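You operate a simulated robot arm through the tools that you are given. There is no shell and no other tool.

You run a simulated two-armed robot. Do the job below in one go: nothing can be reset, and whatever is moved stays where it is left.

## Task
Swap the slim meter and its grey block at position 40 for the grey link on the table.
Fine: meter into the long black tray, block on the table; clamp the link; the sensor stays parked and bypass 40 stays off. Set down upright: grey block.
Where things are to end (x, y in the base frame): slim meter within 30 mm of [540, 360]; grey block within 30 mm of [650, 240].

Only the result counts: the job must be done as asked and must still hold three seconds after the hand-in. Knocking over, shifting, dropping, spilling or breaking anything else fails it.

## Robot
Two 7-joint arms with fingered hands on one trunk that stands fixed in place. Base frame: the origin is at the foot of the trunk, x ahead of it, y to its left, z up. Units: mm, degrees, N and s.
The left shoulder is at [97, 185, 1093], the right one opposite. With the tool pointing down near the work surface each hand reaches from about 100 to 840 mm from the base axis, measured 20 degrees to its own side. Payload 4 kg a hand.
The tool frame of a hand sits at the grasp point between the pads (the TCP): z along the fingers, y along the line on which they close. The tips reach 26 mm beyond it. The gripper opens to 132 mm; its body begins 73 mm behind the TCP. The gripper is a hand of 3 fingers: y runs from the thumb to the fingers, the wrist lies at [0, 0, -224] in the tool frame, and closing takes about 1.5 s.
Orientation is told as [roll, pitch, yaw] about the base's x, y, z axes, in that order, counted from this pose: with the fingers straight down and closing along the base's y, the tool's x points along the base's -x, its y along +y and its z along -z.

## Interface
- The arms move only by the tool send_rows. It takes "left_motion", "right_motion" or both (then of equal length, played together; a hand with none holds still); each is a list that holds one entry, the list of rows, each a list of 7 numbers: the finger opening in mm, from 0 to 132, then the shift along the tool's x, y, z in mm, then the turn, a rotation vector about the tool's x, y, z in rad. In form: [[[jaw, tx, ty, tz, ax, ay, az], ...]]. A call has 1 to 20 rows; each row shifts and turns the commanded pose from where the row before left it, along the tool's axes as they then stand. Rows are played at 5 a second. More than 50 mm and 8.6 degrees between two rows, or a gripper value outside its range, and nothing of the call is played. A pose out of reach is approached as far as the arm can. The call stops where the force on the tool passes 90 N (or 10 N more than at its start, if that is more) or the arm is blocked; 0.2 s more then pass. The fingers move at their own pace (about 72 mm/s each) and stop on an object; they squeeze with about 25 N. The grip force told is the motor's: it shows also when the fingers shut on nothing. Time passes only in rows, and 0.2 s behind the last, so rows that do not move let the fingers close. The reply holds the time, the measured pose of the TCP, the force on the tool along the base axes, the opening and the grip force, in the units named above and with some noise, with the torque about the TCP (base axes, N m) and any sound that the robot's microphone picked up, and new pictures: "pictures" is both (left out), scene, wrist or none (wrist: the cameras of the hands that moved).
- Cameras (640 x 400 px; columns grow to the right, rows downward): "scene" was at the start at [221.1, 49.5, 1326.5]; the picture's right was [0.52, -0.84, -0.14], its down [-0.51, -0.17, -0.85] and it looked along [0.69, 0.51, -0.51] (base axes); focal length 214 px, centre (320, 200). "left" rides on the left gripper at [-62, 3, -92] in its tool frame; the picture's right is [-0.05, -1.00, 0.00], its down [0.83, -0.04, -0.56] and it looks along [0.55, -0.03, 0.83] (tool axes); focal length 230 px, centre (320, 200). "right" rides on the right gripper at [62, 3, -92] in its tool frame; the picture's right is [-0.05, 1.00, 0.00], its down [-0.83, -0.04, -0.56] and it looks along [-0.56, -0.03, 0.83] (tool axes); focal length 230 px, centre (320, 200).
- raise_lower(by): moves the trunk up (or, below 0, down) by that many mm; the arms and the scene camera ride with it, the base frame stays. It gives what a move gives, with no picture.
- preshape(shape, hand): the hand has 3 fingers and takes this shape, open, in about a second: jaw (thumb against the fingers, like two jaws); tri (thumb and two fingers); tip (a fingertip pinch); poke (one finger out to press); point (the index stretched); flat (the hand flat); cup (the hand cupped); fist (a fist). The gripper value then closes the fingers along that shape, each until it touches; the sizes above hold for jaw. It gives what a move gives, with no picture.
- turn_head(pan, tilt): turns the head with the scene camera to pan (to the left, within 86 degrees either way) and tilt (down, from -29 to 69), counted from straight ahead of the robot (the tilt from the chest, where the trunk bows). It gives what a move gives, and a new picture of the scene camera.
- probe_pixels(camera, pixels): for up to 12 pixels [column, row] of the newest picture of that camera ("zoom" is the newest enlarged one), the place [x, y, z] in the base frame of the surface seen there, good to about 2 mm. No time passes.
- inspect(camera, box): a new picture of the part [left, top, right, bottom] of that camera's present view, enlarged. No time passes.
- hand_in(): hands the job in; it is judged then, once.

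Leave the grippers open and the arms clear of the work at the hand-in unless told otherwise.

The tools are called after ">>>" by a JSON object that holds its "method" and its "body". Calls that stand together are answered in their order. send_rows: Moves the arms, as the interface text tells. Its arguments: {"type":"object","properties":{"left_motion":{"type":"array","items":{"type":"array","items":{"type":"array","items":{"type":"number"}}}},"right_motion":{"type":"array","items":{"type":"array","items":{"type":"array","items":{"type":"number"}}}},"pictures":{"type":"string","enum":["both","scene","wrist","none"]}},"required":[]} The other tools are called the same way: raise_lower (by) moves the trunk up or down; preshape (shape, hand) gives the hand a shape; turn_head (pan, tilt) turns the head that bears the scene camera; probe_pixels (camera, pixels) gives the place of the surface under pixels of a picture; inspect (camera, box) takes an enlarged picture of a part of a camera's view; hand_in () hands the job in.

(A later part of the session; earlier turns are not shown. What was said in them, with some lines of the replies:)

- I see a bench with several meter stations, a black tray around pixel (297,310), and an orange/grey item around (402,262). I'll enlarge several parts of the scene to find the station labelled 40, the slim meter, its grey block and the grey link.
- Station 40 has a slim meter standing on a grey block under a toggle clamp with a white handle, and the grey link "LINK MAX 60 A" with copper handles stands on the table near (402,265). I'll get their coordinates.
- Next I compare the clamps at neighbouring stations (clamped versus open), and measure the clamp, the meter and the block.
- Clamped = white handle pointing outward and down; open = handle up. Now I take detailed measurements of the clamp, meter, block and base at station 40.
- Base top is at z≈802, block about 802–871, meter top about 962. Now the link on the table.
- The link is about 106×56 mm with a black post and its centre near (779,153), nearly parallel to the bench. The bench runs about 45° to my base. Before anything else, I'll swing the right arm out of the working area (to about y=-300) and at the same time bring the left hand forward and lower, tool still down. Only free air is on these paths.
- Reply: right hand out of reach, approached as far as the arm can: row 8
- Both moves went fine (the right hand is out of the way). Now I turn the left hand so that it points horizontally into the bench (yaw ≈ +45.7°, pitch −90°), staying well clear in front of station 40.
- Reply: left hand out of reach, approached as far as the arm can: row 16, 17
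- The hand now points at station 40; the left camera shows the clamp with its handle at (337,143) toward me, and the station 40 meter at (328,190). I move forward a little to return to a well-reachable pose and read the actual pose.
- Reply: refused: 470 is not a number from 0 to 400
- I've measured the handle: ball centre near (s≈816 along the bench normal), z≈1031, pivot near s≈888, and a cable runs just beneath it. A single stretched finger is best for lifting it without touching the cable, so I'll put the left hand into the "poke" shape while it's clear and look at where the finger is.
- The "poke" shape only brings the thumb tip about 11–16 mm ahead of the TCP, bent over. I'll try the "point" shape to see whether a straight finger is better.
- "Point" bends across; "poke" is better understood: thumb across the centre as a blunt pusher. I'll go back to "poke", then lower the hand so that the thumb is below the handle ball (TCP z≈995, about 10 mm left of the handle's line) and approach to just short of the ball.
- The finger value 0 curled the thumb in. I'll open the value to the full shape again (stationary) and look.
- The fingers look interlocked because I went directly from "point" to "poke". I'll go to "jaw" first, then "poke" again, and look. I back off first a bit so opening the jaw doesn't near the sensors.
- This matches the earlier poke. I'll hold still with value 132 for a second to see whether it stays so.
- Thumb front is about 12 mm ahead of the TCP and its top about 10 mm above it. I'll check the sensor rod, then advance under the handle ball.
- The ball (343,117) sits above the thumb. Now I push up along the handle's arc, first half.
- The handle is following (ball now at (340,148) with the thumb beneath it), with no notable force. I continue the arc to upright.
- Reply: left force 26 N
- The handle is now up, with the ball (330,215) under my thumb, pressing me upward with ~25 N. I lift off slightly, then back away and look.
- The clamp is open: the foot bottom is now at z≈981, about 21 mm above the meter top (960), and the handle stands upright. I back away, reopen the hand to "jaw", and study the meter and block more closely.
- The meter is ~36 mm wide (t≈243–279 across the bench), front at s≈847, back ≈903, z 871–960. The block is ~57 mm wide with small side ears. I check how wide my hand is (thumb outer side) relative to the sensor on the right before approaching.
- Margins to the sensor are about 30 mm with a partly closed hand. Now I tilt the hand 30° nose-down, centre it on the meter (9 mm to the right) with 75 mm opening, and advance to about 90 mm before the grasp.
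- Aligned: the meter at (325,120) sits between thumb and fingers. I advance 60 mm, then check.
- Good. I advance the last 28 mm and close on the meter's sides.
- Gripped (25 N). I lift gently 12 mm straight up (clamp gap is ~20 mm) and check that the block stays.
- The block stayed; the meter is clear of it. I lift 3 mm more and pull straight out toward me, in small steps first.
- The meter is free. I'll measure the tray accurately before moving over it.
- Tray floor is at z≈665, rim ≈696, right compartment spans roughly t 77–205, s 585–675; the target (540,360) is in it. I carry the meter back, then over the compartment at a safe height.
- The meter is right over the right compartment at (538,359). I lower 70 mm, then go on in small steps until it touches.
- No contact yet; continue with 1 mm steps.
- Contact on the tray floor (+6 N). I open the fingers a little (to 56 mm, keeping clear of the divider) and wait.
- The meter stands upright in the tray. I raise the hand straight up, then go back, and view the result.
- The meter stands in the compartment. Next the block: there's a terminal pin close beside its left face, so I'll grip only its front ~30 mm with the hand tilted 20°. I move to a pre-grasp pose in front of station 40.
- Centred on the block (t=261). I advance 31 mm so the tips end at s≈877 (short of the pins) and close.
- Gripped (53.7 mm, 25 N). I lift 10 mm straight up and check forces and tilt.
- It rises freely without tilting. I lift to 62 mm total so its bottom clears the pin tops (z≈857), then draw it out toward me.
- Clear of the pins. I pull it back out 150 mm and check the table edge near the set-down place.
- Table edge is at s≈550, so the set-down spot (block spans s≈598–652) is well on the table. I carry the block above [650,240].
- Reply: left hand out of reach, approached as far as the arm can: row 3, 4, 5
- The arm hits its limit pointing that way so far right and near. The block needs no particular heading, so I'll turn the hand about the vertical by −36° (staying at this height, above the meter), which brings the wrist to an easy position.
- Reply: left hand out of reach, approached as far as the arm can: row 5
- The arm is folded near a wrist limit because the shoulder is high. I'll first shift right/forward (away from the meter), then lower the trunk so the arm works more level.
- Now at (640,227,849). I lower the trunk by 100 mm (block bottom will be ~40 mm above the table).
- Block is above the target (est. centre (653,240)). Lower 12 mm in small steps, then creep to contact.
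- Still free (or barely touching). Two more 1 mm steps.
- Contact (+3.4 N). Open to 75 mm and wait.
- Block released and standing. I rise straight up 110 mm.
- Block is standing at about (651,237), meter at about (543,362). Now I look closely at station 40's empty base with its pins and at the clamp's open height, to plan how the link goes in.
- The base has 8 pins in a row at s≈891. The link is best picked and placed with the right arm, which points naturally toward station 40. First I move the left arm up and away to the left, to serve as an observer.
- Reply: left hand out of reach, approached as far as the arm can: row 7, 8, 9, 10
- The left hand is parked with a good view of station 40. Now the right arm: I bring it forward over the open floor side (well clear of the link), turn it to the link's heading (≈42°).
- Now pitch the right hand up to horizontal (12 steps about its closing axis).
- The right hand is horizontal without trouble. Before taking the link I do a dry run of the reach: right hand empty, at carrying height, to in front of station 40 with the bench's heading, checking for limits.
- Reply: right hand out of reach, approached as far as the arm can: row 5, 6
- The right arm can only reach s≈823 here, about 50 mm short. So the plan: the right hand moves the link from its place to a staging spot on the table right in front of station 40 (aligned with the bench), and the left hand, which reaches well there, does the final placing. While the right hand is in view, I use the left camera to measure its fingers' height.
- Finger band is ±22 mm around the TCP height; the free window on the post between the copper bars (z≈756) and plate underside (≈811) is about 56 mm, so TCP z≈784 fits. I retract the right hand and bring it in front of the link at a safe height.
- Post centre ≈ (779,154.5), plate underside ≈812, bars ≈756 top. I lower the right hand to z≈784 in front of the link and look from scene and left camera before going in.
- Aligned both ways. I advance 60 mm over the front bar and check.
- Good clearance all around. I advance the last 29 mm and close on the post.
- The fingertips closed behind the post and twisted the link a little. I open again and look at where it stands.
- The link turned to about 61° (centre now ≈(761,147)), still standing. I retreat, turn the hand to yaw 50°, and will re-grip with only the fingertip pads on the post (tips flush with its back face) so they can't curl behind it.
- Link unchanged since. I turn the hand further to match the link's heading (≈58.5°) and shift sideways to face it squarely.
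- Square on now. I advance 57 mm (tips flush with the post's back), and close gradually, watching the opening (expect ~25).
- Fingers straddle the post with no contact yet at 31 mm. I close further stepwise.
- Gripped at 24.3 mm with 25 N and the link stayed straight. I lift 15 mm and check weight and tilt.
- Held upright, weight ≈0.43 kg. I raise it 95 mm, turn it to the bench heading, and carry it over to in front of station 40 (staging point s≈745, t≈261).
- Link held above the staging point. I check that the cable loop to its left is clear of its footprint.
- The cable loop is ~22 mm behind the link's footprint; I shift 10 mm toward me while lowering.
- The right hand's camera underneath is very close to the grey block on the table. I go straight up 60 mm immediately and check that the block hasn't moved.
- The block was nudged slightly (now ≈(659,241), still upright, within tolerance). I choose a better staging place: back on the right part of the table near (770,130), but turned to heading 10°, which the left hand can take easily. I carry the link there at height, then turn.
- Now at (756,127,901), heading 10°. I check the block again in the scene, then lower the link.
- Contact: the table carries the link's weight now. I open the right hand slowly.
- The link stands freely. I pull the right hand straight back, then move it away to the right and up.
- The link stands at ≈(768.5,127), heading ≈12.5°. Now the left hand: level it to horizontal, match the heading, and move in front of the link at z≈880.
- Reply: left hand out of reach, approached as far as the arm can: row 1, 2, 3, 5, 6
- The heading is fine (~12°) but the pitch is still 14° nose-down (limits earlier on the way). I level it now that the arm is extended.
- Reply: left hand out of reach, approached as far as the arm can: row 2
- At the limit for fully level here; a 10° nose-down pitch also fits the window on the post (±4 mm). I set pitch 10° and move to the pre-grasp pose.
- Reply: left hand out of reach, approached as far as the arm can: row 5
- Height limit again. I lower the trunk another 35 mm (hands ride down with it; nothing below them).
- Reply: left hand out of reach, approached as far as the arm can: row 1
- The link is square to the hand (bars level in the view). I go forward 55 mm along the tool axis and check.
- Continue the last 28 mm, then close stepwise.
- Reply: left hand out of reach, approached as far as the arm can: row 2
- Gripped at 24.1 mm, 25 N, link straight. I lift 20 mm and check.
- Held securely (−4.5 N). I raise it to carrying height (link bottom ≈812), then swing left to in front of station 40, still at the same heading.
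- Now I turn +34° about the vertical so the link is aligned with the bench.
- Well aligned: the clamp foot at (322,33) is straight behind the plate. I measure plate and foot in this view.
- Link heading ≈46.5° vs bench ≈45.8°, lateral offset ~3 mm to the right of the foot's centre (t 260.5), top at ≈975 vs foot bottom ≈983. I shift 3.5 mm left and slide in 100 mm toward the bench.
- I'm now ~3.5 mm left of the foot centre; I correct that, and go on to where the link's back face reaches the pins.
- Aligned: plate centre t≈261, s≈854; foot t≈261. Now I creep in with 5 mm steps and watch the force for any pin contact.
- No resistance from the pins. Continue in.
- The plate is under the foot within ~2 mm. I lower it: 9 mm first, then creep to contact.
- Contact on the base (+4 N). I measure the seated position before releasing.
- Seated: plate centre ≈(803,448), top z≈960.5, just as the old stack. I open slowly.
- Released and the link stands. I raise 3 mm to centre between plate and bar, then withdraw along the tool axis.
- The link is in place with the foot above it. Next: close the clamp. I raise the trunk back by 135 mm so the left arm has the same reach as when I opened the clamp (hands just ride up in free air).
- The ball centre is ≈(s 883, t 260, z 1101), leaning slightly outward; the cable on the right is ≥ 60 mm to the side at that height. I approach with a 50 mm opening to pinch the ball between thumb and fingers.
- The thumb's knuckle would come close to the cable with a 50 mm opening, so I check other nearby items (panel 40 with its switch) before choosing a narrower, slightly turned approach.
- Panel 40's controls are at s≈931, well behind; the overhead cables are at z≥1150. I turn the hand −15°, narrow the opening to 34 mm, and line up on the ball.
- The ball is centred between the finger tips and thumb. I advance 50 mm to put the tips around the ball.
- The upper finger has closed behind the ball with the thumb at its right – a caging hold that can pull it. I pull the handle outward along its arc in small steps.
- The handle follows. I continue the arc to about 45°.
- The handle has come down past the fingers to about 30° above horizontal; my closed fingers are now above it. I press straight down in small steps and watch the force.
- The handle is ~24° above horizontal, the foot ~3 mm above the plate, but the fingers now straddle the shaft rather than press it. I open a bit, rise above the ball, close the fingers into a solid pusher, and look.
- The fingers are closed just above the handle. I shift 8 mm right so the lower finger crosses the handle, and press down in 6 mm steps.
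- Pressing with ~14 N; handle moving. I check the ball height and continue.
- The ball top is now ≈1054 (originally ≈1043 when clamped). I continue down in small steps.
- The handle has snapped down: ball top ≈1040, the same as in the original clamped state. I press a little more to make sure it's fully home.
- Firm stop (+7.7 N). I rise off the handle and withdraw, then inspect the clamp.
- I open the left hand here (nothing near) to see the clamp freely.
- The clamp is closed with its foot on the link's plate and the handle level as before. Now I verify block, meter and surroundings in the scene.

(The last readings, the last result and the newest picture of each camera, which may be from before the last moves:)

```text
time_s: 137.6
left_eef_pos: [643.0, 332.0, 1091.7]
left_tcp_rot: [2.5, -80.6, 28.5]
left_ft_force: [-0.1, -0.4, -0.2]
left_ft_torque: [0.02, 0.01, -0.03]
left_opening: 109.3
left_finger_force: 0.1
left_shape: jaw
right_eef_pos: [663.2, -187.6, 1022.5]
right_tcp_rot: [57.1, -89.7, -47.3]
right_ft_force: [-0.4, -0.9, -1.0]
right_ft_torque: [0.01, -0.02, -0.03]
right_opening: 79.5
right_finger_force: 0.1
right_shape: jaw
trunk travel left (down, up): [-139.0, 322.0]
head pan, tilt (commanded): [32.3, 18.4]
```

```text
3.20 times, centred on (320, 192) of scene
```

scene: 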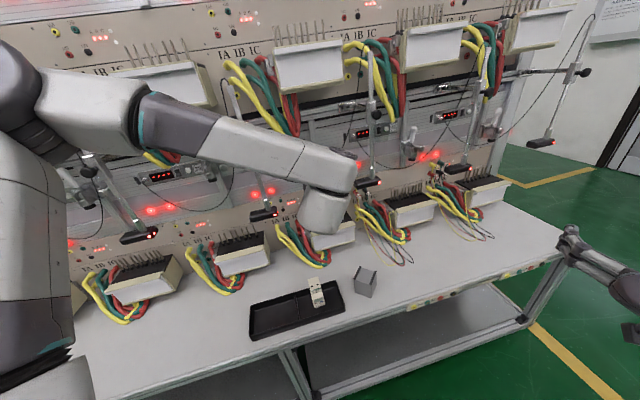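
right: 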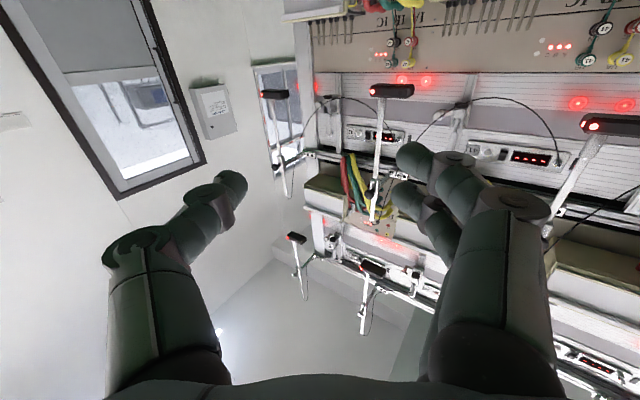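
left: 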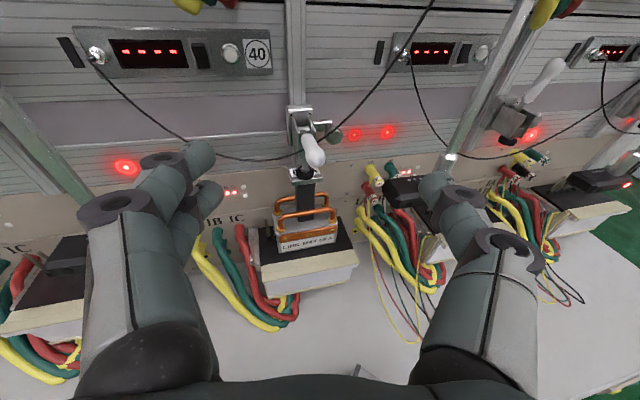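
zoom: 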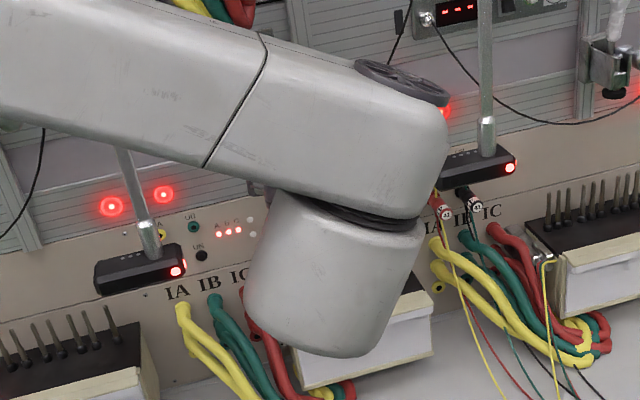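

All good: the block is upright at ≈(658,239), the meter stands in the tray at ≈(541,360), sensors untouched. I withdraw both arms clear and open both hands fully.

>>> {"method": "send_rows", "body": {"left_motion": [[[120, 0, 0, 0, 0, 0.14, 0], [130, 0, 0, 0, 0, 0.14, 0], [130, 0, 0, 0, 0, 0.14, 0], [130, 0, 0, 0, 0, 0.14, 0], [130, 0, 0, 0, 0, 0.14, 0], [130, 13, 0, -31, 0, 0, 0], [130, 13, 0, -31, 0, 0, 0], [130, 13, 0, -31, 0, 0, 0], [130, 13, 0, -31, 0, 0, 0], [130, 0, 0, 0, 0, 0.14, 0], [130, 0, 0, 0, 0, 0.14, 0], [130, 0, 0, 0, 0, 0.14, 0], [130, 0, 0, 0, 0, 0.14, 0], [130, 0, 0, 0, 0, 0.14, 0]]], "right_motion": [[[110, 0, 0, -20, 0, 0, 0], [130, 0, 0, -20, 0, 0, 0], [130, 0, 0, -20, 0, 0, 0], [130, 0, 0, 0, 0, 0, 0], [130, 0, 0, 0, 0, 0, 0], [130, 0, 0, 0, 0, 0, 0], [130, 0, 0, 0, 0, 0, 0], [130, 0, 0, 0, 0, 0, 0], [130, 0, 0, 0, 0, 0, 0], [130, 0, 0, 0, 0, 0, 0], [130, 0, 0, 0, 0, 0, 0], [130, 0, 0, 0, 0, 0, 0], [130, 0, 0, 0, 0, 0, 0], [130, 0, 0, 0, 0, 0, 0]]], "pictures": "both"}}

```text
time_s: 140.6
left_eef_pos: [540.4, 268.9, 1151.2]
left_tcp_rot: [0.4, -0.3, 30.8]
left_ft_force: [-0.7, -1.1, -0.4]
left_ft_torque: [-0.03, 0.03, 0.02]
left_opening: 129.7
left_finger_force: 0.0
left_shape: jaw
right_eef_pos: [604.2, -195.8, 1020.4]
right_tcp_rot: [49.8, -89.6, -39.8]
right_ft_force: [1.3, -0.5, -0.2]
right_ft_torque: [-0.05, 0.04, -0.02]
right_opening: 129.9
right_finger_force: 0.1
right_shape: jaw
trunk travel left (down, up): [-139.0, 322.0]
head pan, tilt (commanded): [32.3, 18.4]
```

scene: 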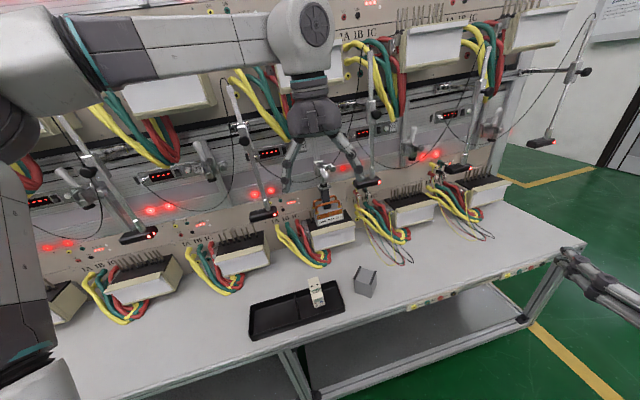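
right: 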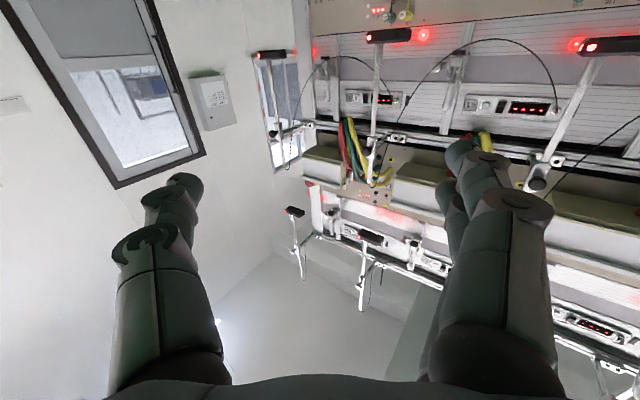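
left: 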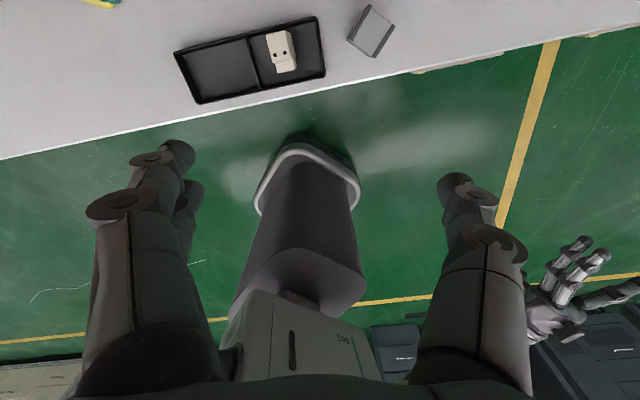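

I move the left arm a bit further back and up, then take a final look at the station.

>>> {"method": "send_rows", "body": {"left_motion": [[[130, 11.8, 32.3, -16.7, 0, 0, 0], [130, 11.8, 32.3, -16.7, 0, 0, 0], [130, 11.8, 32.3, -16.7, 0, 0, 0], [130, 11.8, 32.3, -16.7, 0, 0, 0], [130, 11.8, 32.3, -16.7, 0, 0, 0], [130, 11.8, 32.3, -16.7, 0, 0, 0], [130, 0, 0, 0, 0, 0, 0], [130, 0, 0, 0, 0, 0, 0], [130, 0, 0, 0, 0, 0, 0]]], "pictures": "scene"}}

>>> {"method": "inspect", "body": {"camera": "scene", "box": [290, 145, 380, 245]}}

>>> {"method": "inspect", "body": {"camera": "scene", "box": [220, 130, 420, 255]}}

```text
time_s: 142.6
left_eef_pos: [379.7, 398.0, 1250.6]
left_tcp_rot: [0.4, -0.4, 30.9]
left_ft_force: [0.8, 0.2, 0.6]
left_ft_torque: [0.0, 0.0, -0.03]
left_opening: 129.9
left_finger_force: 0.1
left_shape: jaw
right_eef_pos: [603.0, -196.2, 1021.2]
right_tcp_rot: [58.2, -89.7, -48.2]
right_ft_force: [-0.4, 0.2, 0.7]
right_ft_torque: [-0.02, 0.01, -0.04]
right_opening: 129.8
right_finger_force: 0.1
right_shape: jaw
trunk travel left (down, up): [-139.0, 322.0]
head pan, tilt (commanded): [32.3, 18.4]
```

scene: 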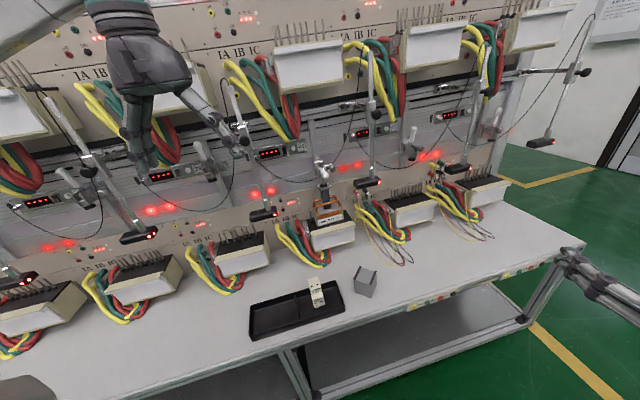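

```text
4.00 times, centred on (335, 195) of scene
```

zoom: 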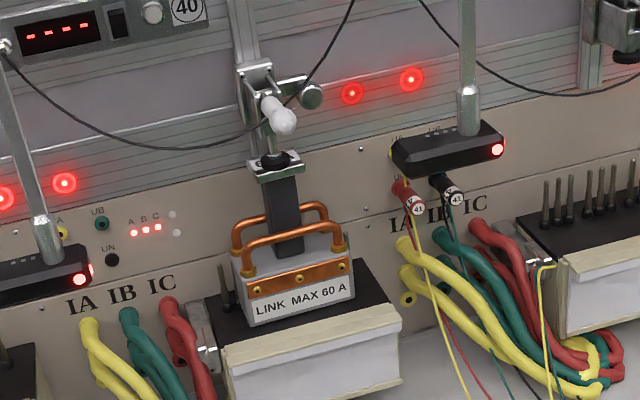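

```text
3.20 times, centred on (320, 192) of scene
```

zoom: 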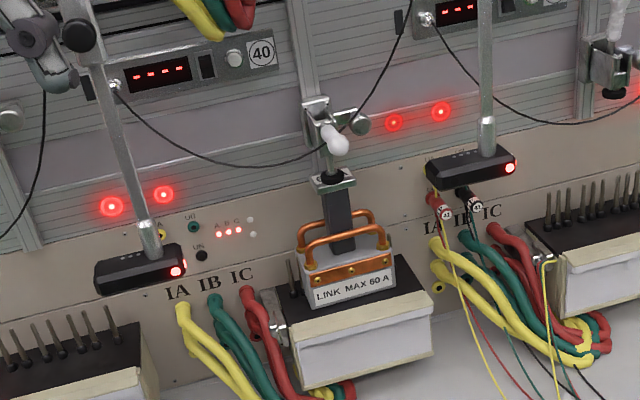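

>>> {"method": "inspect", "body": {"camera": "scene", "box": [305, 175, 365, 235]}}

>>> {"method": "probe_pixels", "body": {"camera": "zoom", "pixels": [[150, 255], [355, 200], [120, 260], [380, 195], [150, 290], [360, 235], [230, 20], [330, 15], [110, 340], [440, 260], [160, 200], [320, 160]]}}

```text
6.67 times, centred on (335, 205) of scene
```

zoom: 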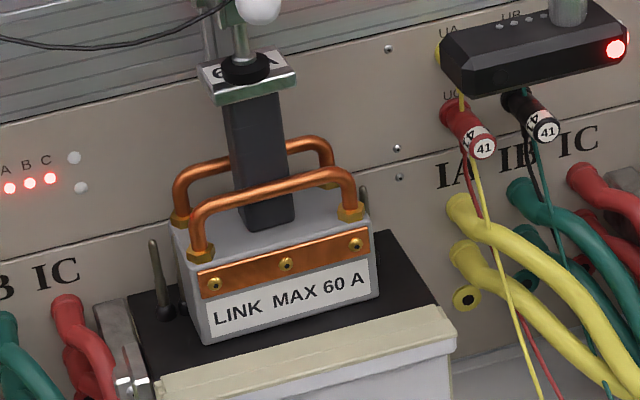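

```text
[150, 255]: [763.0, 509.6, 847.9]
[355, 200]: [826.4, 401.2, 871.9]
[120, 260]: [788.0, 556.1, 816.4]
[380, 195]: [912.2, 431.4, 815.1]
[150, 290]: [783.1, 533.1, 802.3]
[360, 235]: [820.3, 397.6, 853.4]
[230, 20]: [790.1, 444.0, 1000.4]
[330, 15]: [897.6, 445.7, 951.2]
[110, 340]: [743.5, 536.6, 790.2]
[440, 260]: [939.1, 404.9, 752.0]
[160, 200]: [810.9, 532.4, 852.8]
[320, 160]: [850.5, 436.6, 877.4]
```

>>> {"method": "probe_pixels", "body": {"camera": "zoom", "pixels": [[205, 285], [365, 240], [212, 325], [370, 285], [205, 335], [374, 290], [215, 100], [290, 85], [160, 340], [440, 335], [180, 385], [450, 312]]}}

```text
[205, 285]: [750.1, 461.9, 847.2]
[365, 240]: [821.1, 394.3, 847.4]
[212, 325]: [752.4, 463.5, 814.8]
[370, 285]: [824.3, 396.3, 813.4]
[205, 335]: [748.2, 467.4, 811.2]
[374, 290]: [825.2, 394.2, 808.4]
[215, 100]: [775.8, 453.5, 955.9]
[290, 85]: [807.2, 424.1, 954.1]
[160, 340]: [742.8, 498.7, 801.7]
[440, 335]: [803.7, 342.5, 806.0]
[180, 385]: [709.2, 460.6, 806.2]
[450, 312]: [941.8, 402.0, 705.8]
```

The link sits square (≈−43.5° vs. bench −44.3°), clamped; the meter is in the tray, the block is upright on the table; the sensor and switch 40 are untouched; hands are open and clear. I hand the job in.

>>> {"method": "hand_in", "body": {}}

```text
The job is handed in.
```

I handed in the job with the grey link clamped at position 40. The meter and its block are both out and set down within tolerance.

| Item | Where it ended | Target |
|---|---|---|
| Slim meter | standing in the right compartment of the black tray, about (541, 360) | (540, 360) ± 30 |
| Grey block | upright on the table, about (658, 239) | (650, 240) ± 30 |
| Grey link | seated on the base at position 40, aligned within about 1° of the bench | position 40 |

- **Clamp:** it is closed, with the handle level as it was at the start and the foot resting on the link's plate.
- **Sensor and bypass 40:** I never commanded contact with either. In the final pictures the sensor is still parked, and the panel switches look unchanged.
- **Block moved after placing:** I set it down at about (651, 237). The right hand's camera later brushed it, shifting it about 8 mm and turning it slightly. It stayed upright.
- **Link handled twice:** my first grip twisted it on the table. I re-gripped it, set it down once in between, and then placed it with the left hand. It was not dropped or tipped.

Both hands were open and clear of the bench at the hand-in.
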